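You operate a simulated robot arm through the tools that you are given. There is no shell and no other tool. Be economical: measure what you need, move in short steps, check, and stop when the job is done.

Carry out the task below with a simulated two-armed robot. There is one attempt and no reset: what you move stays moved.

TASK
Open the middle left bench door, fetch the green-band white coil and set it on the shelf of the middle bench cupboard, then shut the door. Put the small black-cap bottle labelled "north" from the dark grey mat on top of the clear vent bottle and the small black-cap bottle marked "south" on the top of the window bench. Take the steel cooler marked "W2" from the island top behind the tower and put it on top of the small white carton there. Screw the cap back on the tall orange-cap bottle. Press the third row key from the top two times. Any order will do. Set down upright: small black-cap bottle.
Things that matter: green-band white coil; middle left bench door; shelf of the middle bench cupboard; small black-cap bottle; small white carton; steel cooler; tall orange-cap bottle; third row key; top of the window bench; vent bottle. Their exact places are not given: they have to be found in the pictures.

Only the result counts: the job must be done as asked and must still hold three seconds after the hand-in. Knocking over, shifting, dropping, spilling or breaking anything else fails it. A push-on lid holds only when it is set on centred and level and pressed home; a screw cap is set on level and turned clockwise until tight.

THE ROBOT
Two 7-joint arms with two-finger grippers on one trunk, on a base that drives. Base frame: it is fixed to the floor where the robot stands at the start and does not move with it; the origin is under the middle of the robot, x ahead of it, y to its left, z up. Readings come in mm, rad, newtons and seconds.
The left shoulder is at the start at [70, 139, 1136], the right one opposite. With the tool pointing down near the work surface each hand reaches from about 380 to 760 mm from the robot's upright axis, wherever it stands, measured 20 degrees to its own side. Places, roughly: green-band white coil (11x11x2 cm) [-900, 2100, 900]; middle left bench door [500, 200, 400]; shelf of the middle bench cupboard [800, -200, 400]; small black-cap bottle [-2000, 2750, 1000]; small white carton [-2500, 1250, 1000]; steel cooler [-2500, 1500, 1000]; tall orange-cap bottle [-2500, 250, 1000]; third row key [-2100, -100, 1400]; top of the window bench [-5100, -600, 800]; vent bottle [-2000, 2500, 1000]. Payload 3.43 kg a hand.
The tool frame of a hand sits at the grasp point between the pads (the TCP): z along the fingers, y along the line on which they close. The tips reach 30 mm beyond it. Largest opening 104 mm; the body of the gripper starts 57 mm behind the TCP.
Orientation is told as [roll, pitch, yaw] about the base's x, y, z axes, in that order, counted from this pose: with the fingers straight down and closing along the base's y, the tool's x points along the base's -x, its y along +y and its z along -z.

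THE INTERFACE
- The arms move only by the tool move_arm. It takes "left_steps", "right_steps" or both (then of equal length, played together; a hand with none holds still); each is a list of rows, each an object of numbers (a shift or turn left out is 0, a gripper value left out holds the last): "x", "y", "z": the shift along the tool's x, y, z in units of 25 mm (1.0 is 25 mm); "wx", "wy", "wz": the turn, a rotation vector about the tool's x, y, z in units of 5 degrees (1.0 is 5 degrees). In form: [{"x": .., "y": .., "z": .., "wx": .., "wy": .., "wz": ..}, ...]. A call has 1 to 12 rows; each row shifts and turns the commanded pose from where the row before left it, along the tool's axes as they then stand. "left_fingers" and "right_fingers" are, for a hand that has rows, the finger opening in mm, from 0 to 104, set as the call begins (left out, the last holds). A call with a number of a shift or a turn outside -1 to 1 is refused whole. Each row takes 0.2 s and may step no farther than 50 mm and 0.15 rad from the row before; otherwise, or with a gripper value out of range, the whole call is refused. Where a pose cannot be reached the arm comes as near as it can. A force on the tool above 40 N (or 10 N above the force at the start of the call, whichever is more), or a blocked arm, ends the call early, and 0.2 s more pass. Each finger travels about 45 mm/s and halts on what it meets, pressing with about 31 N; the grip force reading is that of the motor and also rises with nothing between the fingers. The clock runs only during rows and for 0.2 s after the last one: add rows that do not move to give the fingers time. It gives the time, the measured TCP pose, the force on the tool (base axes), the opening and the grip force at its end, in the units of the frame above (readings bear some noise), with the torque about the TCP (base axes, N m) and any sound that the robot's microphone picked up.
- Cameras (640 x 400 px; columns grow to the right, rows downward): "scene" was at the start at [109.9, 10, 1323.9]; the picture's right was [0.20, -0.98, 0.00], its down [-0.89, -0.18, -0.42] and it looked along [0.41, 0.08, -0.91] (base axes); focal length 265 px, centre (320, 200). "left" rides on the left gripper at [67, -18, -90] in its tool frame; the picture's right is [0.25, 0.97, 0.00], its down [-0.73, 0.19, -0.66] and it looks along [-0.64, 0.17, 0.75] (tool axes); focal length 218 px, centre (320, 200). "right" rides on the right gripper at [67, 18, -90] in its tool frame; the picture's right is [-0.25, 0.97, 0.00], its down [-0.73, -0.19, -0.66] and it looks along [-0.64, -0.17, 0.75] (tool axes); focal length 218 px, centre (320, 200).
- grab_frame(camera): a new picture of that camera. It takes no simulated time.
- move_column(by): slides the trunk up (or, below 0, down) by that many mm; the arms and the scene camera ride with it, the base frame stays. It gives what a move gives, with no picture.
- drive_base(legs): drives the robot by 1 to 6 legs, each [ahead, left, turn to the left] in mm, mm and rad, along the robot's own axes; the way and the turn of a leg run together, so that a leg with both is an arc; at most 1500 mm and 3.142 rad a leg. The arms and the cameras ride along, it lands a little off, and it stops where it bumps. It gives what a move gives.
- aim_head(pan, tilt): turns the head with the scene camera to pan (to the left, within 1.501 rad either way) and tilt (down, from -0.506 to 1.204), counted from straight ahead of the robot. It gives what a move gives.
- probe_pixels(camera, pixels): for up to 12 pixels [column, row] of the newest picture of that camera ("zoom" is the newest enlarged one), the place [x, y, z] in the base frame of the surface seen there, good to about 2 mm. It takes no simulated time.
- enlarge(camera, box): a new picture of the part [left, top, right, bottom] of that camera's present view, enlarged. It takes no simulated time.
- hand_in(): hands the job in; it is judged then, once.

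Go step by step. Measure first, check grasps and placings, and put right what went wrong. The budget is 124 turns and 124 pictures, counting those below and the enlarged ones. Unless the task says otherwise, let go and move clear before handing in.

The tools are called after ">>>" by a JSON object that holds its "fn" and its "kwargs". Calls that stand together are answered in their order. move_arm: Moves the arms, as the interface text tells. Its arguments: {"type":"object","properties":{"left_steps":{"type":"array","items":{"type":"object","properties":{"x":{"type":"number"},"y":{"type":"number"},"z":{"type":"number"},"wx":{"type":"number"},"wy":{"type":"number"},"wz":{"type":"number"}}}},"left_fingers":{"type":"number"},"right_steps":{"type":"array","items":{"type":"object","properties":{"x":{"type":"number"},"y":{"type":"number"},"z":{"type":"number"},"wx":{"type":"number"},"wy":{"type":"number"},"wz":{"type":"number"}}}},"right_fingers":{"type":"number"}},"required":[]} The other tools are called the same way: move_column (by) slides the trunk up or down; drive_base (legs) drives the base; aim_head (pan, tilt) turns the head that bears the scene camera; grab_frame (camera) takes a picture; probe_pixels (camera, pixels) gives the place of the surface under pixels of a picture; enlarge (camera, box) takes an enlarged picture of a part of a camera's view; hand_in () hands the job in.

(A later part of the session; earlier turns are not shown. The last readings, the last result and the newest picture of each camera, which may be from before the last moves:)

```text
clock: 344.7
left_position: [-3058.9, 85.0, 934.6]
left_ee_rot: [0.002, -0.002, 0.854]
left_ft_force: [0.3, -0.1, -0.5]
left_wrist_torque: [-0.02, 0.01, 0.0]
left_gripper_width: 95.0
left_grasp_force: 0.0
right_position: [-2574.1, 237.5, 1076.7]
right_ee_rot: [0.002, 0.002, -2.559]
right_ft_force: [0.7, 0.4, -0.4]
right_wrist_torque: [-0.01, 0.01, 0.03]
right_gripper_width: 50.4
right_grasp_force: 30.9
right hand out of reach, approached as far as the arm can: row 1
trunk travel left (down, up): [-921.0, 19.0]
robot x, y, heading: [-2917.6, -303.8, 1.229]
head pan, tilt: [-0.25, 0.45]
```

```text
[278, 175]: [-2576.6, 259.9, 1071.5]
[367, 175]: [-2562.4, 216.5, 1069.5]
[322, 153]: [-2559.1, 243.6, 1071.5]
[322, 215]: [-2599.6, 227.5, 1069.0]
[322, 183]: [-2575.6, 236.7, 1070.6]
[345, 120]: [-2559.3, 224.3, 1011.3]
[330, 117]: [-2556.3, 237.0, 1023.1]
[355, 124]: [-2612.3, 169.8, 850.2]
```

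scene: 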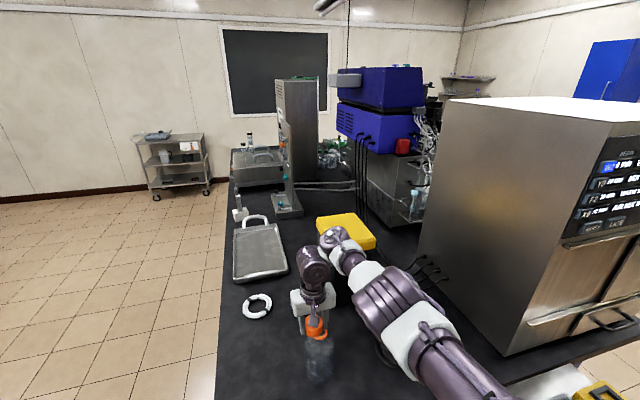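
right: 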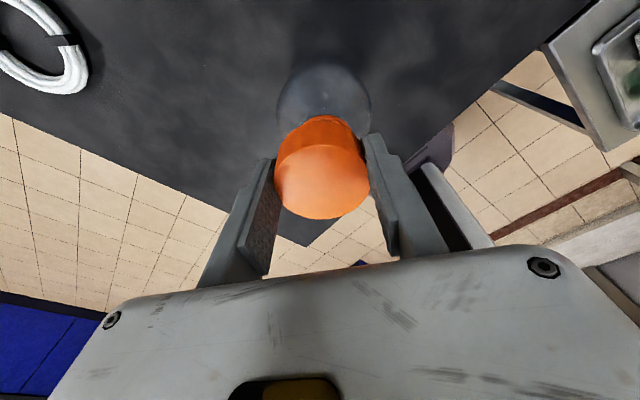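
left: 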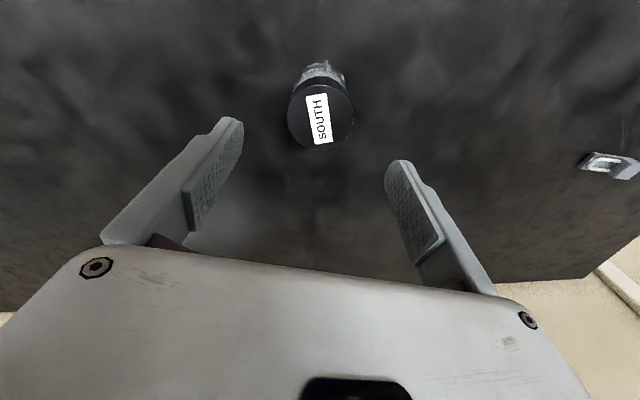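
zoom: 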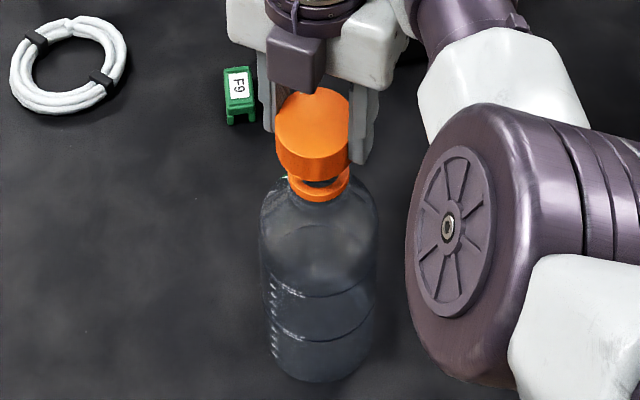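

The residual is only 1–2 mm. I'll make that small correction while lowering 14 mm by arm, then check the force and pose.

>>> {"fn": "move_arm", "kwargs": {"right_steps": [{"x": 0.05, "y": 0.04, "z": 0.2}, {"z": 0.2}, {"z": 0.14}, {}]}}

>>> {"fn": "enlarge", "kwargs": {"camera": "scene", "box": [280, 290, 360, 390]}}

```text
clock: 345.7
left_position: [-3060.0, 85.3, 934.9]
left_ee_rot: [0.001, -0.001, 0.853]
left_ft_force: [0.9, 0.6, 0.0]
left_wrist_torque: [-0.01, 0.0, -0.04]
left_gripper_width: 94.6
left_grasp_force: 0.0
right_position: [-2571.7, 238.0, 1062.2]
right_ee_rot: [0.003, 0.002, -2.559]
right_ft_force: [0.7, 0.2, -0.1]
right_wrist_torque: [0.03, -0.02, -0.02]
right_gripper_width: 50.3
right_grasp_force: 30.7
trunk travel left (down, up): [-921.0, 19.0]
robot x, y, heading: [-2917.1, -306.6, 1.231]
head pan, tilt: [-0.25, 0.45]
```

```text
4.00 times, centred on (320, 340) of scene
```

zoom: 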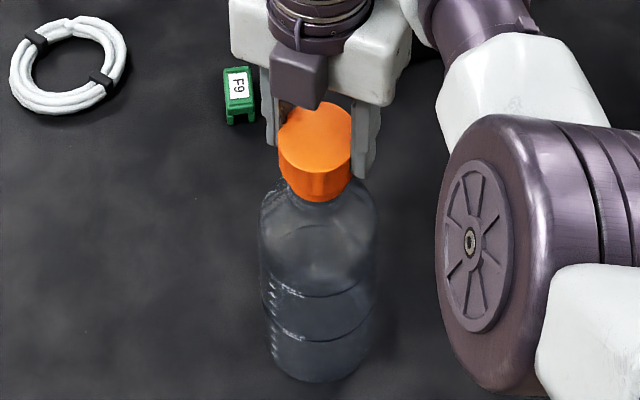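

The cap is ~2 mm left and ~5 mm too far from the viewer relative to the ring (front edges at rows 200 vs 202). I'll correct by (−0.5, −5) and look again.

>>> {"fn": "move_arm", "kwargs": {"right_steps": [{"x": -0.13, "y": 0.155}, {}]}}

>>> {"fn": "enlarge", "kwargs": {"camera": "scene", "box": [296, 310, 344, 350]}}

>>> {"fn": "grab_frame", "kwargs": {"camera": "right"}}

```text
clock: 346.3
left_position: [-3058.1, 84.9, 934.2]
left_ee_rot: [0.003, 0.0, 0.853]
left_ft_force: [0.2, 0.1, 0.4]
left_wrist_torque: [0.0, 0.0, 0.0]
left_gripper_width: 94.9
left_grasp_force: 0.1
right_position: [-2573.2, 233.0, 1064.5]
right_ee_rot: [0.002, 0.004, -2.559]
right_ft_force: [0.8, 0.9, -0.9]
right_wrist_torque: [-0.02, -0.02, 0.03]
right_gripper_width: 50.1
right_grasp_force: 31.5
trunk travel left (down, up): [-921.0, 19.0]
robot x, y, heading: [-2920.2, -306.2, 1.231]
head pan, tilt: [-0.25, 0.45]
```

```text
10.00 times, centred on (320, 330) of scene
```

zoom: 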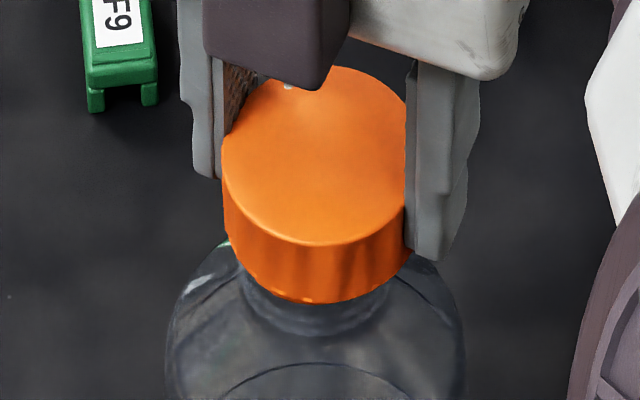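

```text
30 pictures are left
```

right: 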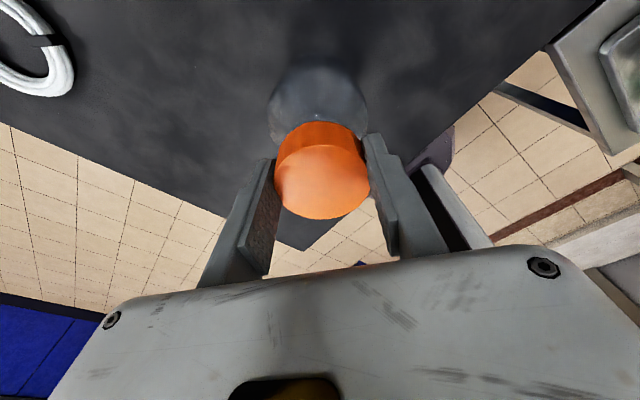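

Laterally aligned in the scene (cap 222–410 against neck centre 314), with the hand camera suggesting 1–2 mm. I'll nudge 1 mm and lower to contact.

>>> {"fn": "move_arm", "kwargs": {"right_steps": [{"y": -0.05, "z": 0.06}, {"z": 0.06}, {"z": 0.06}, {"z": 0.06}]}}

```text
clock: 347.3
left_position: [-3058.3, 85.7, 934.5]
left_ee_rot: [0.002, -0.001, 0.854]
left_ft_force: [0.6, 0.3, 0.7]
left_wrist_torque: [0.02, -0.03, 0.01]
left_gripper_width: 94.8
left_grasp_force: 0.0
right_position: [-2573.3, 233.6, 1056.4]
right_ee_rot: [0.001, 0.002, -2.559]
right_ft_force: [-0.4, 0.7, 0.2]
right_wrist_torque: [0.01, 0.01, 0.01]
right_gripper_width: 50.8
right_grasp_force: 31.1
trunk travel left (down, up): [-921.0, 19.0]
robot x, y, heading: [-2923.6, -302.4, 1.23]
head pan, tilt: [-0.25, 0.45]
```

No force at 1056, lower than the earlier contact height: the cap is going over the neck. I continue down gently.

>>> {"fn": "move_arm", "kwargs": {"right_steps": [{"z": 0.05}, {"z": 0.05}, {"z": 0.05}]}}

```text
clock: 348.1
left_position: [-3058.2, 86.3, 933.5]
left_ee_rot: [0.001, -0.002, 0.854]
left_ft_force: [-2.0, -0.5, 0.1]
left_wrist_torque: [0.0, 0.0, -0.01]
left_gripper_width: 95.0
left_grasp_force: 0.1
right_position: [-2571.4, 234.4, 1052.4]
right_ee_rot: [0.001, 0.0, -2.559]
right_ft_force: [1.5, -0.3, 0.0]
right_wrist_torque: [0.01, 0.02, -0.01]
right_gripper_width: 50.3
right_grasp_force: 31.1
trunk travel left (down, up): [-921.0, 19.0]
robot x, y, heading: [-2920.9, -305.6, 1.227]
head pan, tilt: [-0.25, 0.45]
```

Still free at 1052. Continue.

>>> {"fn": "move_arm", "kwargs": {"right_steps": [{"z": 0.06}, {"z": 0.06}, {"z": 0.06}]}}

>>> {"fn": "enlarge", "kwargs": {"camera": "scene", "box": [296, 310, 344, 350]}}

```text
clock: 348.9
left_position: [-3058.5, 85.0, 933.6]
left_ee_rot: [0.001, -0.001, 0.855]
left_ft_force: [-0.9, 0.2, -0.5]
left_wrist_torque: [0.02, 0.01, 0.01]
left_gripper_width: 95.1
left_grasp_force: 0.1
right_position: [-2573.3, 234.4, 1046.9]
right_ee_rot: [0.002, 0.001, -2.559]
right_ft_force: [-0.5, 0.5, -0.2]
right_wrist_torque: [-0.03, -0.02, 0.0]
right_gripper_width: 50.4
right_grasp_force: 30.6
trunk travel left (down, up): [-921.0, 19.0]
robot x, y, heading: [-2920.7, -303.4, 1.227]
head pan, tilt: [-0.25, 0.45]
```

```text
10.00 times, centred on (320, 330) of scene
```

zoom: 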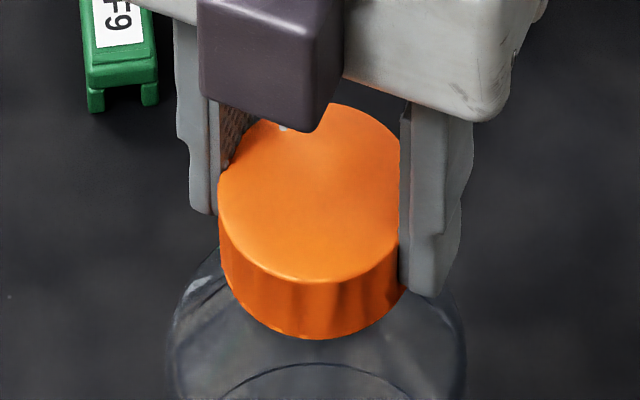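

Going on nicely, level and centred. Lower further until contact.

>>> {"fn": "move_arm", "kwargs": {"right_steps": [{"z": 0.06}, {"z": 0.06}, {"z": 0.06}]}}

>>> {"fn": "move_arm", "kwargs": {"right_steps": [{"wz": 1, "z": 0.02}, {"wz": 1, "z": 0.02}, {"wz": 1, "z": 0.02}, {"wz": 1, "z": 0.02}, {"wz": 1, "z": 0.02}, {"wz": 1, "z": 0.02}]}}

```text
clock: 349.7
left_position: [-3059.9, 85.7, 935.0]
left_ee_rot: [0.003, 0.0, 0.854]
left_ft_force: [0.0, 0.1, -1.2]
left_wrist_torque: [0.0, 0.0, 0.0]
left_gripper_width: 94.8
left_grasp_force: 0.2
right_position: [-2573.3, 234.2, 1043.8]
right_ee_rot: [0.002, 0.002, -2.559]
right_ft_force: [-0.6, 0.7, 0.4]
right_wrist_torque: [0.06, 0.02, 0.01]
right_gripper_width: 50.4
right_grasp_force: 30.4
trunk travel left (down, up): [-921.0, 19.0]
robot x, y, heading: [-2919.4, -308.1, 1.229]
head pan, tilt: [-0.25, 0.45]
```

```text
clock: 351.1
left_position: [-3059.7, 85.6, 934.3]
left_ee_rot: [0.003, -0.001, 0.853]
left_ft_force: [-0.3, 0.2, 0.5]
left_wrist_torque: [0.03, 0.0, -0.02]
left_gripper_width: 94.8
left_grasp_force: 0.0
right_position: [-2573.8, 233.3, 1041.2]
right_ee_rot: [0.002, 0.001, -3.085]
right_ft_force: [-0.8, -0.1, -0.2]
right_wrist_torque: [0.01, -0.05, 0.03]
right_gripper_width: 50.4
right_grasp_force: 30.9
trunk travel left (down, up): [-921.0, 19.0]
robot x, y, heading: [-2921.0, -302.9, 1.233]
head pan, tilt: [-0.25, 0.45]
```

Cap top is now about z 1029.5, close to seated. I continue turning clockwise with light feed and watch torque and force.

>>> {"fn": "move_arm", "kwargs": {"right_steps": [{"wz": 1, "z": 0.015}, {"wz": 1, "z": 0.015}, {"wz": 1, "z": 0.015}, {"wz": 1, "z": 0.015}, {"wz": 1, "z": 0.015}, {"wz": 1, "z": 0.015}, {"wz": 1, "z": 0.015}, {"wz": 1, "z": 0.015}, {"wz": 1, "z": 0.015}, {"wz": 1, "z": 0.015}, {"wz": 1, "z": 0.015}, {"wz": 1, "z": 0.015}]}}

```text
clock: 353.7
left_position: [-3060.0, 83.4, 934.6]
left_ee_rot: [0.001, -0.007, 0.853]
left_ft_force: [0.4, 0.1, -0.2]
left_wrist_torque: [0.01, -0.01, -0.01]
left_gripper_width: 94.8
left_grasp_force: 0.1
right_position: [-2573.0, 232.9, 1039.2]
right_ee_rot: [-0.004, -0.002, 2.152]
right_ft_force: [2.3, -2.5, 17.8]
right_wrist_torque: [0.17, 0.15, -0.03]
right_gripper_width: 50.6
right_grasp_force: 30.7
trunk travel left (down, up): [-921.0, 19.0]
robot x, y, heading: [-2919.3, -304.7, 1.228]
head pan, tilt: [-0.25, 0.45]
```

Contact 18 N now at 1039. I keep turning without feed.

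>>> {"fn": "move_arm", "kwargs": {"right_steps": [{"wz": 1}, {"wz": 1}, {"wz": 1}, {"wz": 1}, {"wz": 1}, {"wz": 1}, {"wz": 1}, {"wz": 1}, {"wz": 1}, {"wz": 1}, {"wz": 1}, {"wz": 1}]}}

>>> {"fn": "move_arm", "kwargs": {"right_steps": [{"wz": 1}, {"wz": 1}, {"wz": 1}, {"wz": 1}, {"wz": 1}, {"wz": 1}, {"wz": 1}, {"wz": 1}, {"wz": 1}, {"wz": 1}, {"wz": 1}, {"wz": 1}]}}

>>> {"fn": "enlarge", "kwargs": {"camera": "scene", "box": [280, 290, 360, 390]}}

```text
clock: 356.3
left_position: [-3059.9, 83.4, 934.1]
left_ee_rot: [0.0, -0.006, 0.853]
left_ft_force: [-0.2, 0.7, -0.1]
left_wrist_torque: [0.02, -0.02, 0.01]
left_gripper_width: 94.9
left_grasp_force: 0.0
right_position: [-2573.6, 231.3, 1037.2]
right_ee_rot: [-0.003, -0.003, 1.105]
right_ft_force: [-1.9, -4.7, 14.1]
right_wrist_torque: [-0.07, 0.1, 0.0]
right_gripper_width: 50.1
right_grasp_force: 31.1
trunk travel left (down, up): [-921.0, 19.0]
robot x, y, heading: [-2917.2, -306.5, 1.232]
head pan, tilt: [-0.25, 0.45]
```

```text
clock: 358.9
left_position: [-3059.9, 84.8, 934.5]
left_ee_rot: [0.0, -0.002, 0.854]
left_ft_force: [0.4, -0.3, 0.3]
left_wrist_torque: [0.01, -0.03, -0.03]
left_gripper_width: 95.0
left_grasp_force: 0.1
right_position: [-2574.3, 233.8, 1036.1]
right_ee_rot: [0.001, -0.003, 0.057]
right_ft_force: [-3.4, 0.9, 9.6]
right_wrist_torque: [0.26, 0.04, 0.03]
right_gripper_width: 50.3
right_grasp_force: 30.6
trunk travel left (down, up): [-921.0, 19.0]
robot x, y, heading: [-2919.6, -305.4, 1.232]
head pan, tilt: [-0.25, 0.45]
```

```text
4.00 times, centred on (320, 340) of scene
```

zoom: 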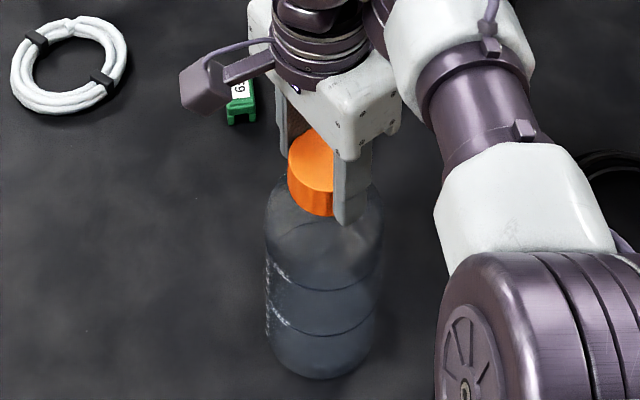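

The cap is being drawn down (1039→1036) and the bottle's scale marks haven't turned. I continue turning.

>>> {"fn": "move_arm", "kwargs": {"right_steps": [{"wz": 1}, {"wz": 1}, {"wz": 1}, {"wz": 1}, {"wz": 1}, {"wz": 1}, {"wz": 1}, {"wz": 1}, {"wz": 1}, {"wz": 1}, {"wz": 1}, {"wz": 1}]}}

>>> {"fn": "move_arm", "kwargs": {"right_steps": [{"wz": 1}, {"wz": 1}, {"wz": 1}, {"wz": 1}, {"wz": 1}, {"wz": 1}]}}

```text
clock: 361.5
left_position: [-3060.0, 85.1, 934.2]
left_ee_rot: [0.001, -0.002, 0.853]
left_ft_force: [0.4, 0.3, -1.3]
left_wrist_torque: [0.0, 0.04, -0.01]
left_gripper_width: 94.9
left_grasp_force: 0.1
right_position: [-2572.5, 234.1, 1037.1]
right_ee_rot: [0.001, -0.002, -0.99]
right_ft_force: [0.9, 2.6, 3.8]
right_wrist_torque: [0.16, -0.15, 0.04]
right_gripper_width: 50.2
right_grasp_force: 31.2
trunk travel left (down, up): [-921.0, 19.0]
robot x, y, heading: [-2920.5, -304.9, 1.229]
head pan, tilt: [-0.25, 0.45]
```

```text
clock: 362.9
left_position: [-3058.4, 85.3, 934.0]
left_ee_rot: [0.003, -0.003, 0.854]
left_ft_force: [0.6, 0.7, -0.2]
left_wrist_torque: [-0.01, 0.02, -0.02]
left_gripper_width: 94.8
left_grasp_force: 0.0
right_position: [-2574.5, 233.4, 1035.7]
right_ee_rot: [0.002, 0.0, -1.514]
right_ft_force: [2.0, 1.2, 5.0]
right_wrist_torque: [-0.15, -0.23, 0.02]
right_gripper_width: 50.2
right_grasp_force: 30.7
trunk travel left (down, up): [-921.0, 19.0]
robot x, y, heading: [-2921.0, -304.7, 1.231]
head pan, tilt: [-0.25, 0.45]
```

Torque stays low (0.04 N·m), so it isn't tight yet after 300°. I'll let go, wind the hand back 300°, regrip and continue.

>>> {"fn": "move_arm", "kwargs": {"right_steps": [{}, {}, {}, {"wz": -1}, {"wz": -1}, {"wz": -1}, {"wz": -1}, {"wz": -1}, {"wz": -1}, {"wz": -1}, {"wz": -1}, {"wz": -1}], "right_fingers": 76}}

>>> {"fn": "move_arm", "kwargs": {"right_steps": [{"wz": -1}, {"wz": -1}, {"wz": -1}, {"wz": -1}, {"wz": -1}, {"wz": -1}, {"wz": -1}, {"wz": -1}, {"wz": -1}, {"wz": -1}, {"wz": -1}, {"wz": -1}]}}

>>> {"fn": "move_arm", "kwargs": {"right_steps": [{"wz": -1}, {"wz": -1}, {"wz": -1}, {"wz": -1}, {"wz": -1}, {"wz": -1}, {"wz": -1}, {"wz": -1}, {"wz": -1}, {"wz": -1}, {"wz": -1}, {"wz": -1}]}}

>>> {"fn": "move_arm", "kwargs": {"right_steps": [{"wz": -1}, {"wz": -1}, {"wz": -1}, {"wz": -1}, {"wz": -1}, {"wz": -1}, {"wz": -1}, {"wz": -1}, {"wz": -1}, {"wz": -1}, {"wz": -1}, {"wz": -1}]}}

>>> {"fn": "move_arm", "kwargs": {"right_steps": [{"wz": -1}, {"wz": -1}, {"wz": -1}, {"wz": -1}, {"wz": -1}, {"wz": -1}, {"wz": -1}, {"wz": -1}, {"wz": -1}, {"wz": -1}, {"wz": -1}, {"wz": -1}]}}

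>>> {"fn": "enlarge", "kwargs": {"camera": "scene", "box": [296, 310, 344, 350]}}

```text
clock: 365.5
left_position: [-3059.3, 85.6, 934.4]
left_ee_rot: [0.003, -0.002, 0.854]
left_ft_force: [0.9, 0.2, -0.3]
left_wrist_torque: [0.02, -0.02, 0.0]
left_gripper_width: 94.9
left_grasp_force: 0.2
right_position: [-2572.9, 233.2, 1036.2]
right_ee_rot: [0.001, 0.0, -0.724]
right_ft_force: [-0.3, -0.5, 0.0]
right_wrist_torque: [-0.02, -0.01, -0.01]
right_gripper_width: 75.9
right_grasp_force: 0.0
trunk travel left (down, up): [-921.0, 19.0]
robot x, y, heading: [-2920.1, -305.0, 1.231]
head pan, tilt: [-0.25, 0.45]
```

```text
clock: 368.1
left_position: [-3058.8, 84.6, 934.8]
left_ee_rot: [0.002, -0.001, 0.853]
left_ft_force: [0.6, 0.0, -0.2]
left_wrist_torque: [0.0, 0.01, -0.06]
left_gripper_width: 94.8
left_grasp_force: 0.0
right_position: [-2572.4, 233.6, 1035.9]
right_ee_rot: [0.002, 0.0, 0.321]
right_ft_force: [-0.4, 0.1, 0.0]
right_wrist_torque: [0.0, 0.0, 0.01]
right_gripper_width: 76.1
right_grasp_force: 0.1
trunk travel left (down, up): [-921.0, 19.0]
robot x, y, heading: [-2921.2, -305.7, 1.23]
head pan, tilt: [-0.25, 0.45]
```

```text
clock: 370.7
left_position: [-3059.1, 85.3, 934.8]
left_ee_rot: [0.0, -0.002, 0.852]
left_ft_force: [0.1, 0.1, 0.2]
left_wrist_torque: [0.01, 0.02, 0.0]
left_gripper_width: 94.8
left_grasp_force: 0.2
right_position: [-2573.3, 233.7, 1035.8]
right_ee_rot: [-0.001, 0.0, 1.372]
right_ft_force: [0.1, 0.4, -0.1]
right_wrist_torque: [0.03, 0.01, -0.02]
right_gripper_width: 75.9
right_grasp_force: 0.1
trunk travel left (down, up): [-921.0, 19.0]
robot x, y, heading: [-2918.4, -304.5, 1.231]
head pan, tilt: [-0.25, 0.45]
```

```text
clock: 373.3
left_position: [-3058.0, 85.4, 933.9]
left_ee_rot: [0.002, -0.001, 0.853]
left_ft_force: [-0.1, -0.2, 0.4]
left_wrist_torque: [0.0, 0.0, 0.01]
left_gripper_width: 94.8
left_grasp_force: 0.0
right_position: [-2572.0, 233.2, 1036.7]
right_ee_rot: [0.0, 0.001, 2.417]
right_ft_force: [0.0, 0.7, 0.0]
right_wrist_torque: [-0.03, -0.02, 0.0]
right_gripper_width: 76.1
right_grasp_force: 0.0
trunk travel left (down, up): [-921.0, 19.0]
robot x, y, heading: [-2920.8, -304.0, 1.231]
head pan, tilt: [-0.25, 0.45]
```

```text
clock: 375.9
left_position: [-3059.0, 85.0, 935.0]
left_ee_rot: [0.0, -0.001, 0.853]
left_ft_force: [0.6, 0.3, 0.8]
left_wrist_torque: [-0.01, -0.02, 0.02]
left_gripper_width: 94.8
left_grasp_force: 0.1
right_position: [-2572.7, 233.3, 1036.5]
right_ee_rot: [0.0, 0.0, -2.82]
right_ft_force: [0.2, 0.0, 0.5]
right_wrist_torque: [-0.01, -0.01, -0.01]
right_gripper_width: 76.1
right_grasp_force: 0.2
trunk travel left (down, up): [-921.0, 19.0]
robot x, y, heading: [-2917.8, -307.4, 1.235]
head pan, tilt: [-0.25, 0.45]
```

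```text
10.00 times, centred on (320, 330) of scene
```

zoom: 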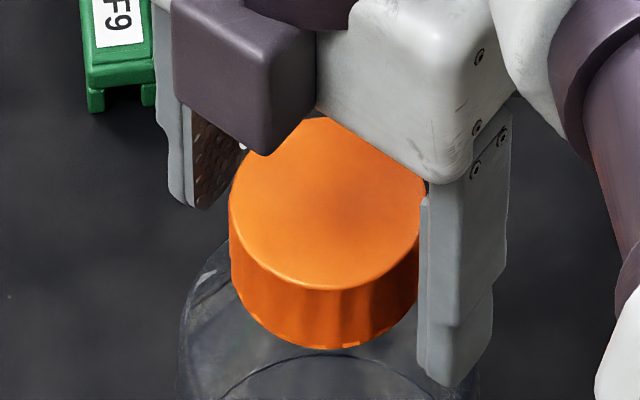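

The cap sits level on the neck. I'll note its top height, regrip and turn on.

>>> {"fn": "probe_pixels", "kwargs": {"camera": "zoom", "pixels": [[260, 220], [330, 180], [390, 220], [325, 270], [320, 225]]}}

>>> {"fn": "move_arm", "kwargs": {"right_steps": [{"z": 0.04}, {}, {}, {}], "right_fingers": 0}}

>>> {"fn": "move_arm", "kwargs": {"right_steps": [{"wz": 1, "z": 0.004}, {"wz": 1, "z": 0.004}, {"wz": 1, "z": 0.004}, {"wz": 1, "z": 0.004}, {"wz": 1, "z": 0.004}, {"wz": 1, "z": 0.004}, {"wz": 1, "z": 0.004}, {"wz": 1, "z": 0.004}, {"wz": 1, "z": 0.004}, {"wz": 1, "z": 0.004}, {"wz": 1, "z": 0.004}, {"wz": 1, "z": 0.004}]}}

>>> {"fn": "move_arm", "kwargs": {"right_steps": [{"wz": 1, "z": 0.004}, {"wz": 1, "z": 0.004}, {"wz": 1, "z": 0.004}, {"wz": 1, "z": 0.004}, {"wz": 1, "z": 0.004}, {"wz": 1, "z": 0.004}, {"wz": 1, "z": 0.004}, {"wz": 1, "z": 0.004}, {"wz": 1, "z": 0.004}, {"wz": 1, "z": 0.004}, {"wz": 1, "z": 0.004}, {"wz": 1, "z": 0.004}]}}

>>> {"fn": "move_arm", "kwargs": {"right_steps": [{"wz": 1, "z": 0.004}, {"wz": 1, "z": 0.004}, {"wz": 1, "z": 0.004}, {"wz": 1, "z": 0.004}, {"wz": 1, "z": 0.004}, {"wz": 1, "z": 0.004}, {"wz": 1, "z": 0.004}, {"wz": 1, "z": 0.004}, {"wz": 1, "z": 0.004}, {"wz": 1, "z": 0.004}, {"wz": 1, "z": 0.004}, {"wz": 1, "z": 0.004}]}}

```text
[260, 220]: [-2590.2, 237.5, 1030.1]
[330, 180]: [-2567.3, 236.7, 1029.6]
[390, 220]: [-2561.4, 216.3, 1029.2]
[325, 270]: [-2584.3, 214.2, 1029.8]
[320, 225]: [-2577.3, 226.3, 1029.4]
```

```text
clock: 376.9
left_position: [-3058.8, 84.6, 933.8]
left_ee_rot: [0.0, -0.003, 0.853]
left_ft_force: [0.0, 0.0, -0.2]
left_wrist_torque: [0.04, 0.02, -0.03]
left_gripper_width: 95.1
left_grasp_force: 0.0
right_position: [-2573.2, 233.9, 1035.5]
right_ee_rot: [0.001, 0.001, -2.82]
right_ft_force: [0.0, 0.8, 0.2]
right_wrist_torque: [0.04, 0.0, -0.03]
right_gripper_width: 50.8
right_grasp_force: 30.5
trunk travel left (down, up): [-921.0, 19.0]
robot x, y, heading: [-2917.8, -302.4, 1.227]
head pan, tilt: [-0.25, 0.45]
```

```text
clock: 379.5
left_position: [-3058.2, 84.6, 935.3]
left_ee_rot: [0.002, -0.002, 0.854]
left_ft_force: [0.4, 0.1, 0.0]
left_wrist_torque: [-0.01, 0.02, -0.01]
left_gripper_width: 94.8
left_grasp_force: 0.0
right_position: [-2572.7, 232.4, 1033.2]
right_ee_rot: [-0.002, 0.001, 2.414]
right_ft_force: [1.0, -0.9, 2.8]
right_wrist_torque: [-0.09, -0.02, 0.0]
right_gripper_width: 50.8
right_grasp_force: 31.1
trunk travel left (down, up): [-921.0, 19.0]
robot x, y, heading: [-2923.1, -303.4, 1.233]
head pan, tilt: [-0.25, 0.45]
```

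```text
clock: 382.1
left_position: [-3059.4, 84.8, 935.5]
left_ee_rot: [0.001, -0.003, 0.853]
left_ft_force: [0.1, 0.3, -0.6]
left_wrist_torque: [-0.01, -0.02, -0.04]
left_gripper_width: 94.9
left_grasp_force: 0.0
right_position: [-2572.5, 232.9, 1033.5]
right_ee_rot: [-0.002, -0.002, 1.366]
right_ft_force: [-0.5, 0.8, 5.0]
right_wrist_torque: [0.02, 0.02, -0.03]
right_gripper_width: 50.5
right_grasp_force: 30.8
trunk travel left (down, up): [-921.0, 19.0]
robot x, y, heading: [-2920.3, -304.0, 1.234]
head pan, tilt: [-0.25, 0.45]
```

```text
clock: 384.7
left_position: [-3059.6, 84.1, 934.5]
left_ee_rot: [0.001, -0.005, 0.853]
left_ft_force: [0.3, 0.5, 0.3]
left_wrist_torque: [-0.01, 0.02, -0.02]
left_gripper_width: 94.8
left_grasp_force: 0.0
right_position: [-2573.3, 232.6, 1033.9]
right_ee_rot: [-0.001, -0.004, 0.32]
right_ft_force: [-0.2, -0.2, 7.7]
right_wrist_torque: [-0.1, 0.1, 0.19]
right_gripper_width: 50.1
right_grasp_force: 30.9
trunk travel left (down, up): [-921.0, 19.0]
robot x, y, heading: [-2918.1, -304.3, 1.226]
head pan, tilt: [-0.25, 0.45]
```

Torque about the axis has begun to rise (0.19 N·m). I turn on to make it tight.

>>> {"fn": "move_arm", "kwargs": {"right_steps": [{"wz": 1}, {"wz": 1}, {"wz": 1}, {"wz": 1}, {"wz": 1}, {"wz": 1}, {"wz": 1}, {"wz": 1}, {"wz": 1}, {"wz": 1}, {"wz": 1}, {"wz": 1}]}}

>>> {"fn": "enlarge", "kwargs": {"camera": "scene", "box": [280, 290, 360, 390]}}

```text
clock: 387.3
left_position: [-3060.7, 84.2, 935.4]
left_ee_rot: [0.003, -0.003, 0.855]
left_ft_force: [-0.7, 0.4, 0.0]
left_wrist_torque: [-0.01, 0.0, 0.02]
left_gripper_width: 95.2
left_grasp_force: 0.0
right_position: [-2574.2, 232.8, 1032.7]
right_ee_rot: [0.004, 0.0, -0.728]
right_ft_force: [-0.4, -0.9, 11.2]
right_wrist_torque: [-0.11, -0.01, 0.19]
right_gripper_width: 50.4
right_grasp_force: 31.8
trunk travel left (down, up): [-921.0, 19.0]
robot x, y, heading: [-2917.5, -299.4, 1.227]
head pan, tilt: [-0.25, 0.45]
```

```text
4.00 times, centred on (320, 340) of scene
```

zoom: 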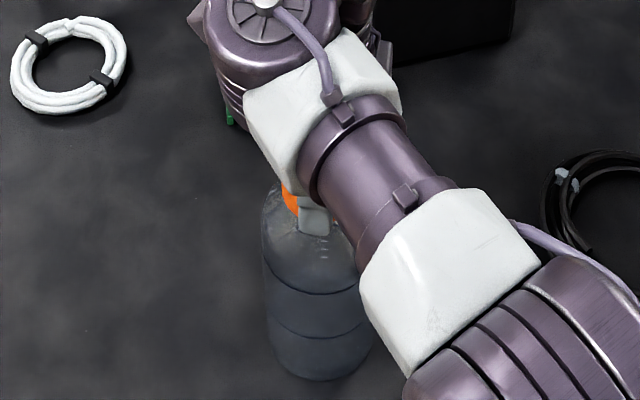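

The torque now holds at 0.19 N·m, so the cap is at its stop and the bottle begins to slip on the table. I'll press down a little for a final tightening turn, let go, lift, back off, bring the left hand up pointing forward, and look at the key panel.

>>> {"fn": "move_arm", "kwargs": {"right_steps": [{"z": 0.05}, {"wz": 1, "z": 0.02}, {"wz": 1, "z": 0.02}, {"wz": 1, "z": 0.02}, {"wz": 1, "z": 0.01}, {"wz": 1}, {"wz": 1}]}}

>>> {"fn": "move_arm", "kwargs": {"right_steps": [{}, {}, {}, {}, {"z": -0.6}, {"z": -0.6}, {"z": -0.6}, {}], "right_fingers": 90}}

>>> {"fn": "drive_base", "kwargs": {"legs": [[-260, 0, 0]]}}

>>> {"fn": "move_arm", "kwargs": {"left_steps": [{"wy": -1, "x": -0.72, "z": -0.56}, {"wy": -1, "x": -0.77, "z": -0.5}, {"wy": -1, "x": -0.81, "z": -0.43}, {"wy": -1, "x": -0.84, "z": -0.35}, {"wy": -1, "x": -0.87, "z": -0.28}, {"wy": -1, "x": -0.89, "z": -0.2}, {"wy": -1, "x": -0.9, "z": -0.125}, {"wy": -1, "x": -0.91, "z": -0.05}, {"wy": -1, "x": -0.91, "z": 0.03}, {"wy": -1, "x": -0.905, "z": 0.11}, {"wy": -1, "x": -0.89, "z": 0.19}, {"wy": -1, "x": -0.87, "z": 0.27}], "left_fingers": 0}}

>>> {"fn": "aim_head", "kwargs": {"pan": -0.5, "tilt": 0.2}}

>>> {"fn": "grab_frame", "kwargs": {"camera": "scene"}}

```text
clock: 388.9
left_position: [-3060.9, 82.9, 935.1]
left_ee_rot: [0.003, -0.005, 0.853]
left_ft_force: [0.8, 0.1, -0.7]
left_wrist_torque: [0.01, 0.02, 0.04]
left_gripper_width: 95.1
left_grasp_force: 0.1
right_position: [-2574.3, 230.9, 1033.1]
right_ee_rot: [0.005, 0.003, -1.249]
right_ft_force: [0.2, -0.6, 28.0]
right_wrist_torque: [-0.14, 0.07, 0.47]
right_gripper_width: 50.6
right_grasp_force: 30.9
trunk travel left (down, up): [-921.0, 19.0]
robot x, y, heading: [-2920.4, -301.3, 1.232]
head pan, tilt: [-0.25, 0.45]
```

```text
clock: 390.7
left_position: [-3058.8, 85.0, 934.9]
left_ee_rot: [0.001, -0.004, 0.852]
left_ft_force: [1.5, 0.1, 0.1]
left_wrist_torque: [0.0, 0.03, -0.01]
left_gripper_width: 95.1
left_grasp_force: 0.0
right_position: [-2574.6, 235.2, 1073.3]
right_ee_rot: [0.003, -0.002, -1.25]
right_ft_force: [0.3, -0.4, -0.5]
right_wrist_torque: [0.03, -0.02, -0.03]
right_gripper_width: 89.8
right_grasp_force: 0.0
trunk travel left (down, up): [-921.0, 19.0]
robot x, y, heading: [-2922.1, -305.7, 1.227]
head pan, tilt: [-0.25, 0.45]
```

```text
clock: 392.6
left_position: [-3144.6, -156.8, 934.2]
left_ee_rot: [-0.001, -0.003, 0.852]
left_ft_force: [0.0, 0.1, 0.8]
left_wrist_torque: [0.01, -0.02, 0.0]
left_gripper_width: 95.0
left_grasp_force: 0.0
right_position: [-2659.2, -5.1, 1072.5]
right_ee_rot: [0.0, -0.002, -1.25]
right_ft_force: [-0.5, 0.0, 0.4]
right_wrist_torque: [-0.02, 0.01, -0.03]
right_gripper_width: 89.9
right_grasp_force: 0.0
trunk travel left (down, up): [-921.0, 19.0]
robot x, y, heading: [-3005.9, -548.0, 1.225]
head pan, tilt: [-0.25, 0.45]
```

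```text
clock: 394.0
left_position: [-3148.5, -64.8, 1016.0]
left_ee_rot: [0.17, -0.405, 0.777]
left_ft_force: [-0.4, -0.4, -1.0]
left_wrist_torque: [0.0, 0.0, -0.01]
left_gripper_width: 0.0
left_grasp_force: 24.8
right_position: [-2659.7, -6.1, 1073.6]
right_ee_rot: [0.0, 0.001, -1.25]
right_ft_force: [0.5, 0.4, -0.2]
right_wrist_torque: [0.0, 0.01, 0.03]
right_gripper_width: 90.0
right_grasp_force: 0.1
trunk travel left (down, up): [-921.0, 19.0]
robot x, y, heading: [-3006.2, -547.6, 1.229]
head pan, tilt: [-0.25, 0.45]
stopped in row 6 (left hand): the arm was blocked; the commanded pose is now the measured one
```

```text
clock: 394.7
left_position: [-3148.2, -64.2, 1016.2]
left_ee_rot: [0.17, -0.405, 0.778]
left_ft_force: [0.1, -0.7, 0.7]
left_wrist_torque: [0.0, -0.01, 0.02]
left_gripper_width: 0.1
left_grasp_force: 30.3
right_position: [-2659.6, -6.8, 1073.2]
right_ee_rot: [0.003, 0.001, -1.248]
right_ft_force: [-0.2, 0.8, -0.9]
right_wrist_torque: [-0.01, -0.03, 0.02]
right_gripper_width: 89.8
right_grasp_force: 0.1
trunk travel left (down, up): [-921.0, 19.0]
robot x, y, heading: [-3007.5, -549.5, 1.23]
head pan, tilt: [-0.499, 0.201]
```

```text
25 pictures are left
```

scene: 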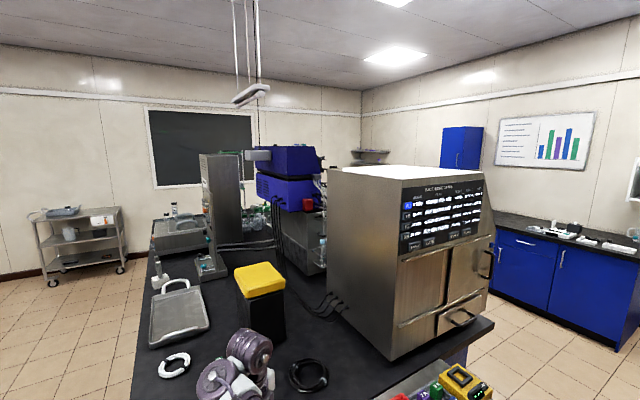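

The cap took 0.47 N·m under press, so it's tight. The panel is at (440,210) in the view; I'll zoom on it and at the same time extend the left hand further out before tilting it on.

>>> {"fn": "enlarge", "kwargs": {"camera": "scene", "box": [390, 175, 490, 255]}}

>>> {"fn": "move_arm", "kwargs": {"left_steps": [{"wx": 0.9}, {"wx": 0.9}, {"x": -0.92, "z": 0.39}, {"x": -0.92, "z": 0.39}, {"x": -0.92, "z": 0.39}, {"x": -0.92, "z": 0.39}, {"x": -0.92, "z": 0.39}, {"x": -0.92, "z": 0.39}, {"x": -0.92, "z": 0.39}]}}

>>> {"fn": "move_arm", "kwargs": {"left_steps": [{"wy": -1}, {"wy": -1}, {"wy": -1}, {"wy": -1}, {"wy": -1}, {"wy": -1}, {"wy": -1}, {"wy": -1}]}}

```text
5.00 times, centred on (440, 215) of scene
```

zoom: 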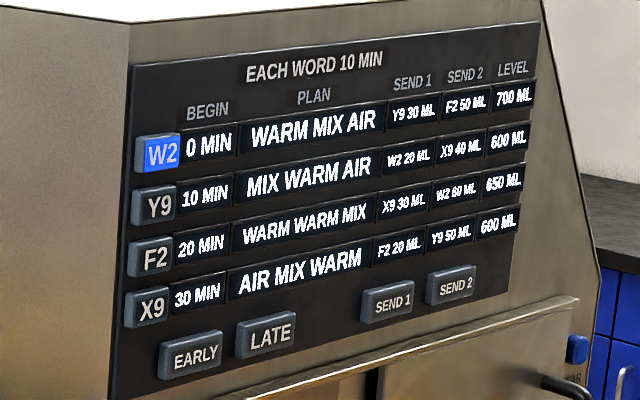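

```text
clock: 396.7
left_position: [-3022.5, 59.8, 1015.6]
left_ee_rot: [0.013, -0.407, 0.777]
left_ft_force: [0.3, 0.3, -0.6]
left_wrist_torque: [-0.02, -0.01, 0.02]
left_gripper_width: 0.0
left_grasp_force: 31.1
right_position: [-2658.1, -5.4, 1072.9]
right_ee_rot: [0.001, -0.001, -1.25]
right_ft_force: [0.1, -0.8, 0.2]
right_wrist_torque: [0.0, -0.01, -0.03]
right_gripper_width: 90.0
right_grasp_force: 0.0
trunk travel left (down, up): [-921.0, 19.0]
robot x, y, heading: [-3006.2, -546.9, 1.227]
head pan, tilt: [-0.499, 0.201]
```

```text
clock: 397.6
left_position: [-3106.9, 89.8, 1025.8]
left_ee_rot: [0.161, -0.577, 0.751]
left_ft_force: [-0.5, -0.2, -0.2]
left_wrist_torque: [-0.03, 0.0, 0.0]
left_gripper_width: 0.0
left_grasp_force: 31.0
left hand out of reach, approached as far as the arm can: row 3, 4
right_position: [-2658.9, -5.3, 1073.6]
right_ee_rot: [0.0, 0.0, -1.25]
right_ft_force: [-0.6, 0.2, 0.7]
right_wrist_torque: [0.01, 0.0, -0.01]
right_gripper_width: 89.8
right_grasp_force: 0.1
trunk travel left (down, up): [-921.0, 19.0]
robot x, y, heading: [-3005.8, -547.6, 1.229]
head pan, tilt: [-0.499, 0.201]
stopped in row 4 (left hand): the arm was blocked; the commanded pose is now the measured one
```

The third row key from the top is "F2" at zoom (152,256). I'll probe it and the panel plane, and raise the left hand before tilting it more.

>>> {"fn": "probe_pixels", "kwargs": {"camera": "zoom", "pixels": [[153, 257], [135, 262], [170, 252], [152, 242], [152, 272], [153, 207], [152, 308], [160, 150], [140, 230], [500, 100], [200, 380]]}}

>>> {"fn": "move_arm", "kwargs": {"left_steps": [{"wx": 0.9}, {"wx": 0.9}, {"x": -0.54, "z": -0.84}, {"x": -0.54, "z": -0.84}, {"x": -0.54, "z": -0.84}, {"x": -0.54, "z": -0.84}, {"x": -0.54, "z": -0.84}, {"x": -0.54, "z": -0.84}, {"x": -0.54, "z": -0.84}, {"x": -0.54, "z": -0.84}]}}

>>> {"fn": "move_arm", "kwargs": {"left_steps": [{"wy": -1, "z": 0.3}, {"wy": -1, "z": 0.3}, {"wy": -1, "z": 0.3}, {"wy": -1}, {"wy": -1}, {"wy": -1}, {"wy": -1}, {"wy": -1}, {"wy": -1}]}}

```text
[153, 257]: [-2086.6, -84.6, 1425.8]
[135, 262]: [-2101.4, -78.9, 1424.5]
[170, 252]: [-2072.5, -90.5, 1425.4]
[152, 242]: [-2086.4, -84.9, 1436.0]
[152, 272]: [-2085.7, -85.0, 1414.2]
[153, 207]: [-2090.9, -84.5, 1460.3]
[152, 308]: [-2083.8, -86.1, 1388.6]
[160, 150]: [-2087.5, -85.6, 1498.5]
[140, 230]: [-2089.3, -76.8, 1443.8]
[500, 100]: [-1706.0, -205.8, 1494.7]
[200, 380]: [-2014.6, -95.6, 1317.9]
```

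```text
clock: 399.8
left_position: [-3107.1, 87.8, 1149.8]
left_ee_rot: [0.005, -0.576, 0.75]
left_ft_force: [-0.3, 0.5, -1.2]
left_wrist_torque: [-0.01, 0.03, -0.03]
left_gripper_width: 0.0
left_grasp_force: 31.2
left hand out of reach, approached as far as the arm can: row 8, 9, 10
right_position: [-2659.3, -6.0, 1073.6]
right_ee_rot: [0.004, 0.0, -1.251]
right_ft_force: [-0.3, -0.5, 1.3]
right_wrist_torque: [0.04, 0.0, 0.0]
right_gripper_width: 90.0
right_grasp_force: 0.0
trunk travel left (down, up): [-921.0, 19.0]
robot x, y, heading: [-3007.7, -545.8, 1.234]
head pan, tilt: [-0.499, 0.201]
```

```text
clock: 401.8
left_position: [-3098.2, 97.6, 1130.5]
left_ee_rot: [0.01, -1.363, 0.744]
left_ft_force: [-0.4, -1.2, 0.2]
left_wrist_torque: [-0.01, -0.03, -0.01]
left_gripper_width: 0.0
left_grasp_force: 31.0
right_position: [-2660.6, -4.9, 1072.7]
right_ee_rot: [0.003, -0.002, -1.249]
right_ft_force: [-0.2, -0.6, -0.8]
right_wrist_torque: [0.0, 0.01, -0.01]
right_gripper_width: 89.7
right_grasp_force: 0.0
trunk travel left (down, up): [-921.0, 19.0]
robot x, y, heading: [-3007.1, -550.3, 1.233]
head pan, tilt: [-0.499, 0.201]
```

Key F2 is at (−2087, −85, 1426) on a near-vertical face. I'll raise the forward-pointing left hand to that height, tuck the right hand, and drive right along the end of the island to stand off before the panel.

>>> {"fn": "move_column", "kwargs": {"by": 19}}

>>> {"fn": "move_arm", "kwargs": {"left_steps": [{"x": -0.98, "z": 0.1}, {"x": -0.98, "z": 0.1}, {"x": -0.98, "z": 0.1}, {"x": -0.98, "z": 0.1}, {"x": -0.98, "z": 0.1}, {"x": -0.98, "z": 0.1}, {"x": -0.98, "z": 0.1}, {"x": -0.98, "z": 0.1}, {"x": -0.98, "z": 0.1}, {"x": -0.98, "z": 0.1}, {"x": -0.98, "z": 0.1}, {"x": -0.98, "z": 0.1}], "right_steps": [{"x": -0.79, "y": -0.61, "z": 0.6}, {"x": -0.79, "y": -0.61, "z": 0.6}, {"x": -0.79, "y": -0.61, "z": 0.6}, {"x": -0.79, "y": -0.61, "z": 0.6}, {"x": -0.79, "y": -0.61, "z": 0.6}, {"x": -0.79, "y": -0.61, "z": 0.6}, {"x": -0.79, "y": -0.61, "z": 0.6}, {"x": -0.79, "y": -0.61}, {}, {}, {}, {}]}}

>>> {"fn": "grab_frame", "kwargs": {"camera": "scene"}}

```text
clock: 402.4
left_position: [-3099.0, 97.9, 1148.1]
left_ee_rot: [0.011, -1.361, 0.742]
left_ft_force: [0.5, -0.4, 0.8]
left_wrist_torque: [0.0, -0.01, 0.02]
left_gripper_width: 0.0
left_grasp_force: 30.8
right_position: [-2659.5, -6.5, 1093.1]
right_ee_rot: [0.004, 0.0, -1.248]
right_ft_force: [0.7, 0.5, -0.8]
right_wrist_torque: [0.03, 0.02, -0.01]
right_gripper_width: 90.0
right_grasp_force: 0.2
trunk travel left (down, up): [-940.0, 0.0]
robot x, y, heading: [-3006.6, -544.8, 1.228]
head pan, tilt: [-0.499, 0.201]
```

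```text
clock: 405.0
left_position: [-3031.3, 160.0, 1430.5]
left_ee_rot: [0.012, -1.359, 0.742]
left_ft_force: [0.2, 0.1, -0.1]
left_wrist_torque: [0.01, 0.0, -0.01]
left_gripper_width: 0.0
left_grasp_force: 30.7
right_position: [-2720.1, -167.6, 965.3]
right_ee_rot: [0.001, 0.002, -1.25]
right_ft_force: [0.4, 0.2, -0.4]
right_wrist_torque: [0.01, 0.02, 0.02]
right_gripper_width: 90.1
right_grasp_force: 0.1
right hand out of reach, approached as far as the arm can: row 1, 2, 3
trunk travel left (down, up): [-940.0, 0.0]
robot x, y, heading: [-3001.3, -546.9, 1.228]
head pan, tilt: [-0.499, 0.201]
```

```text
23 pictures are left
```

scene: 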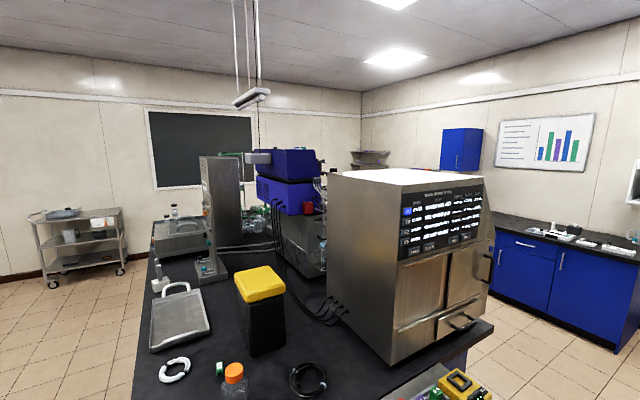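

The left hand now points at the right height (TCP 1430, tip ≈1424). I'll back 60 mm and drive 960 mm right to a stand-off before the key.

>>> {"fn": "drive_base", "kwargs": {"legs": [[-60, 0, 0], [0, -960, 0]]}}

>>> {"fn": "aim_head", "kwargs": {"pan": 0.4, "tilt": 0.0}}

>>> {"fn": "grab_frame", "kwargs": {"camera": "scene"}}

>>> {"fn": "grab_frame", "kwargs": {"camera": "left"}}

```text
clock: 410.5
left_position: [-2158.0, -215.0, 1429.7]
left_ee_rot: [0.007, -1.363, 0.743]
left_ft_force: [0.1, -0.3, 0.1]
left_wrist_torque: [0.01, -0.02, -0.01]
left_gripper_width: 0.0
left_grasp_force: 30.5
right_position: [-1848.2, -544.0, 966.2]
right_ee_rot: [0.004, -0.002, -1.253]
right_ft_force: [-0.4, -0.1, 0.3]
right_wrist_torque: [0.04, 0.03, 0.01]
right_gripper_width: 90.4
right_grasp_force: 0.0
trunk travel left (down, up): [-940.0, 0.0]
robot x, y, heading: [-2135.0, -920.1, 1.225]
head pan, tilt: [-0.499, 0.201]
```

```text
clock: 411.7
left_position: [-2158.8, -215.4, 1429.3]
left_ee_rot: [0.01, -1.362, 0.738]
left_ft_force: [0.6, -0.5, 0.6]
left_wrist_torque: [-0.04, -0.04, 0.0]
left_gripper_width: 0.0
left_grasp_force: 30.5
right_position: [-1847.4, -544.8, 965.3]
right_ee_rot: [0.003, 0.001, -1.252]
right_ft_force: [-0.9, -0.7, 0.1]
right_wrist_torque: [-0.01, 0.01, -0.01]
right_gripper_width: 90.2
right_grasp_force: 0.0
trunk travel left (down, up): [-940.0, 0.0]
robot x, y, heading: [-2133.7, -924.3, 1.223]
head pan, tilt: [0.4, 0.0]
```

```text
22 pictures are left
```

scene: 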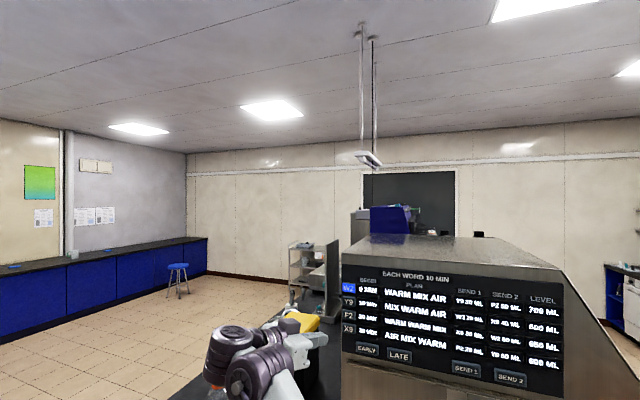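

```text
21 pictures are left
```

left: 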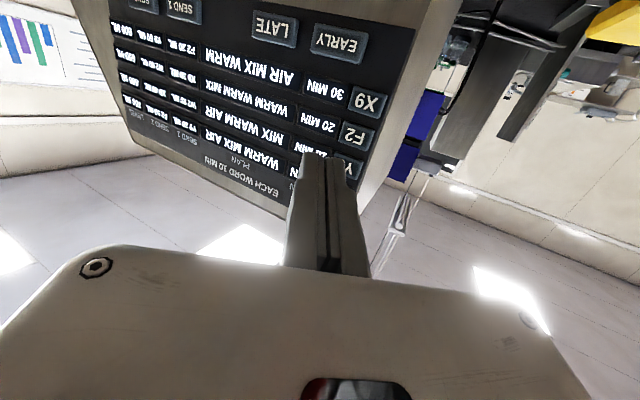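

The finger tips point just at the panel; F2 is at left-camera (352,133). I'll probe it again and close to about 20 mm.

>>> {"fn": "probe_pixels", "kwargs": {"camera": "left", "pixels": [[352, 133], [368, 101], [340, 165], [325, 165]]}}

>>> {"fn": "probe_pixels", "kwargs": {"camera": "scene", "pixels": [[348, 316], [348, 302], [348, 329]]}}

>>> {"fn": "drive_base", "kwargs": {"legs": [[96, -10, 0]]}}

>>> {"fn": "grab_frame", "kwargs": {"camera": "left"}}

>>> {"fn": "enlarge", "kwargs": {"camera": "scene", "box": [280, 250, 440, 370]}}

```text
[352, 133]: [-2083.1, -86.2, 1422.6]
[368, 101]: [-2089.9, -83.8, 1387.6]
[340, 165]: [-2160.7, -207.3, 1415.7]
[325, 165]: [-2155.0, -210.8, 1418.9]
```

```text
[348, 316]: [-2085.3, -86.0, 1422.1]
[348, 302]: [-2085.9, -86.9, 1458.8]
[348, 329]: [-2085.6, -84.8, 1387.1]
```

```text
clock: 412.9
left_position: [-2117.9, -135.8, 1432.5]
left_ee_rot: [0.021, -1.365, 0.727]
left_ft_force: [-0.5, 0.6, 0.3]
left_wrist_torque: [-0.03, 0.03, 0.02]
left_gripper_width: 0.1
left_grasp_force: 30.4
right_position: [-1808.2, -463.1, 967.6]
right_ee_rot: [0.002, 0.002, -1.253]
right_ft_force: [0.4, -0.6, -1.0]
right_wrist_torque: [0.08, 0.02, 0.0]
right_gripper_width: 89.8
right_grasp_force: 0.1
trunk travel left (down, up): [-940.0, 0.0]
robot x, y, heading: [-2092.2, -835.6, 1.225]
head pan, tilt: [0.4, 0.0]
```

```text
20 pictures are left
```

left: 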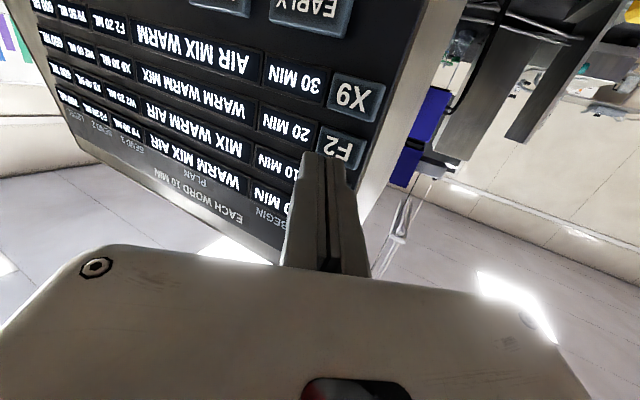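

```text
3.33 times, centred on (360, 310) of scene
```

zoom: 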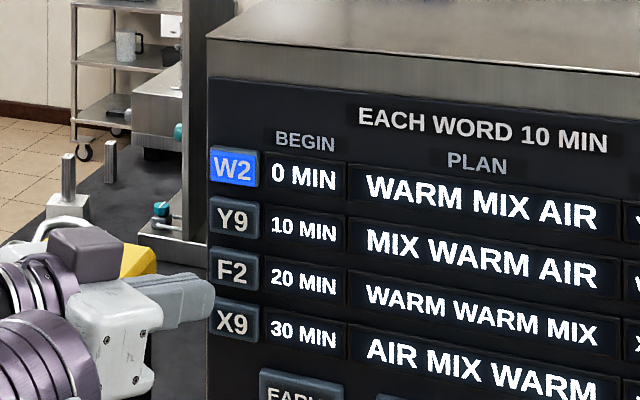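

Key F2's centre is (−2085, −86, 1422); the tip is about 30 mm in front and lined up. I'll drop 3 mm and push forward in small steps for the first press.

>>> {"fn": "move_column", "kwargs": {"by": -3}}

>>> {"fn": "move_arm", "kwargs": {"left_steps": [{"z": 0.173, "x": -0.037, "y": 0.093}, {"z": 0.173, "x": -0.037, "y": 0.093}, {"z": 0.173, "x": -0.037, "y": 0.093}, {"z": 0.173, "x": -0.037, "y": 0.093}, {"z": 0.173, "x": -0.037, "y": 0.093}, {"z": 0.087, "x": -0.018, "y": 0.046}, {"z": 0.087, "x": -0.018, "y": 0.046}]}}

>>> {"fn": "enlarge", "kwargs": {"camera": "scene", "box": [310, 270, 390, 330]}}

```text
clock: 413.4
left_position: [-2118.2, -133.8, 1429.1]
left_ee_rot: [0.021, -1.362, 0.729]
left_ft_force: [-0.6, -0.3, 0.1]
left_wrist_torque: [0.0, 0.03, 0.01]
left_gripper_width: 0.0
left_grasp_force: 30.7
right_position: [-1807.5, -460.9, 963.5]
right_ee_rot: [0.004, 0.001, -1.253]
right_ft_force: [-0.3, 0.3, -0.1]
right_wrist_torque: [-0.02, -0.02, 0.0]
right_gripper_width: 90.1
right_grasp_force: 0.0
trunk travel left (down, up): [-937.0, 3.0]
robot x, y, heading: [-2093.0, -836.4, 1.226]
head pan, tilt: [0.4, 0.0]
```

```text
clock: 415.0
left_position: [-2106.0, -101.7, 1426.5]
left_ee_rot: [0.01, -1.36, 0.738]
left_ft_force: [-0.5, 0.2, -0.1]
left_wrist_torque: [0.01, 0.0, 0.0]
left_gripper_width: 0.0
left_grasp_force: 31.0
right_position: [-1805.9, -459.9, 963.1]
right_ee_rot: [-0.001, -0.001, -1.253]
right_ft_force: [-0.2, 0.6, 0.9]
right_wrist_torque: [-0.03, -0.03, 0.03]
right_gripper_width: 90.1
right_grasp_force: 0.1
trunk travel left (down, up): [-937.0, 3.0]
robot x, y, heading: [-2091.9, -833.8, 1.226]
head pan, tilt: [0.4, 0.0]
```

```text
6.67 times, centred on (350, 300) of scene
```

zoom: 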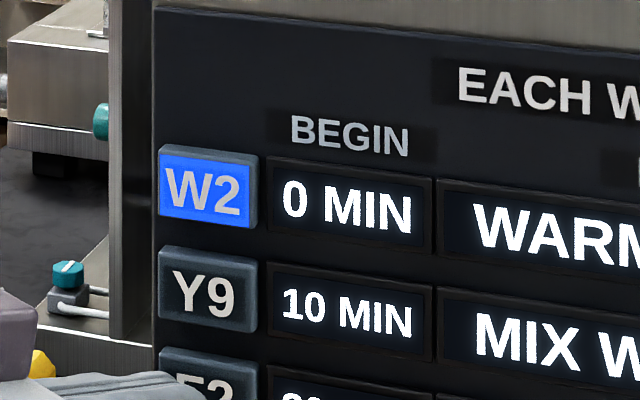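

No contact yet, the tip is right before F2. I push on in 2.5 mm steps.

>>> {"fn": "move_arm", "kwargs": {"left_steps": [{"z": 0.087, "x": -0.018, "y": 0.046}, {"z": 0.087, "x": -0.018, "y": 0.046}, {"z": 0.087, "x": -0.018, "y": 0.046}]}}

>>> {"fn": "enlarge", "kwargs": {"camera": "scene", "box": [310, 285, 390, 345]}}

```text
clock: 415.8
left_position: [-2104.2, -96.6, 1428.1]
left_ee_rot: [0.015, -1.362, 0.733]
left_ft_force: [-1.9, -6.5, -1.7]
left_wrist_torque: [0.01, -0.04, 0.01]
left_gripper_width: 0.0
left_grasp_force: 31.2
right_position: [-1806.3, -460.8, 963.1]
right_ee_rot: [0.002, 0.001, -1.252]
right_ft_force: [-0.3, -0.7, 0.6]
right_wrist_torque: [0.02, -0.01, -0.01]
right_gripper_width: 90.0
right_grasp_force: 0.0
trunk travel left (down, up): [-937.0, 3.0]
robot x, y, heading: [-2088.9, -836.9, 1.223]
head pan, tilt: [0.4, 0.0]
heard: click
```

```text
6.67 times, centred on (350, 315) of scene
```

zoom: 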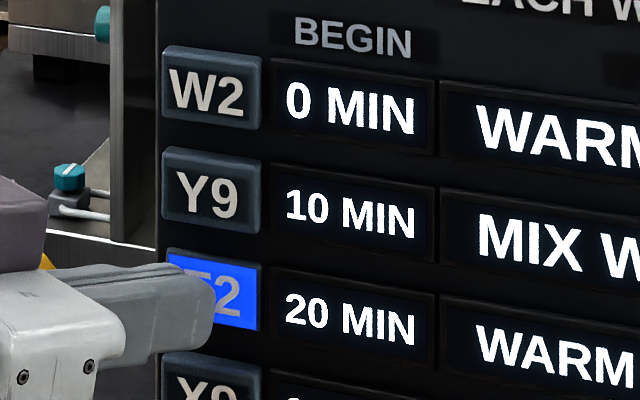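

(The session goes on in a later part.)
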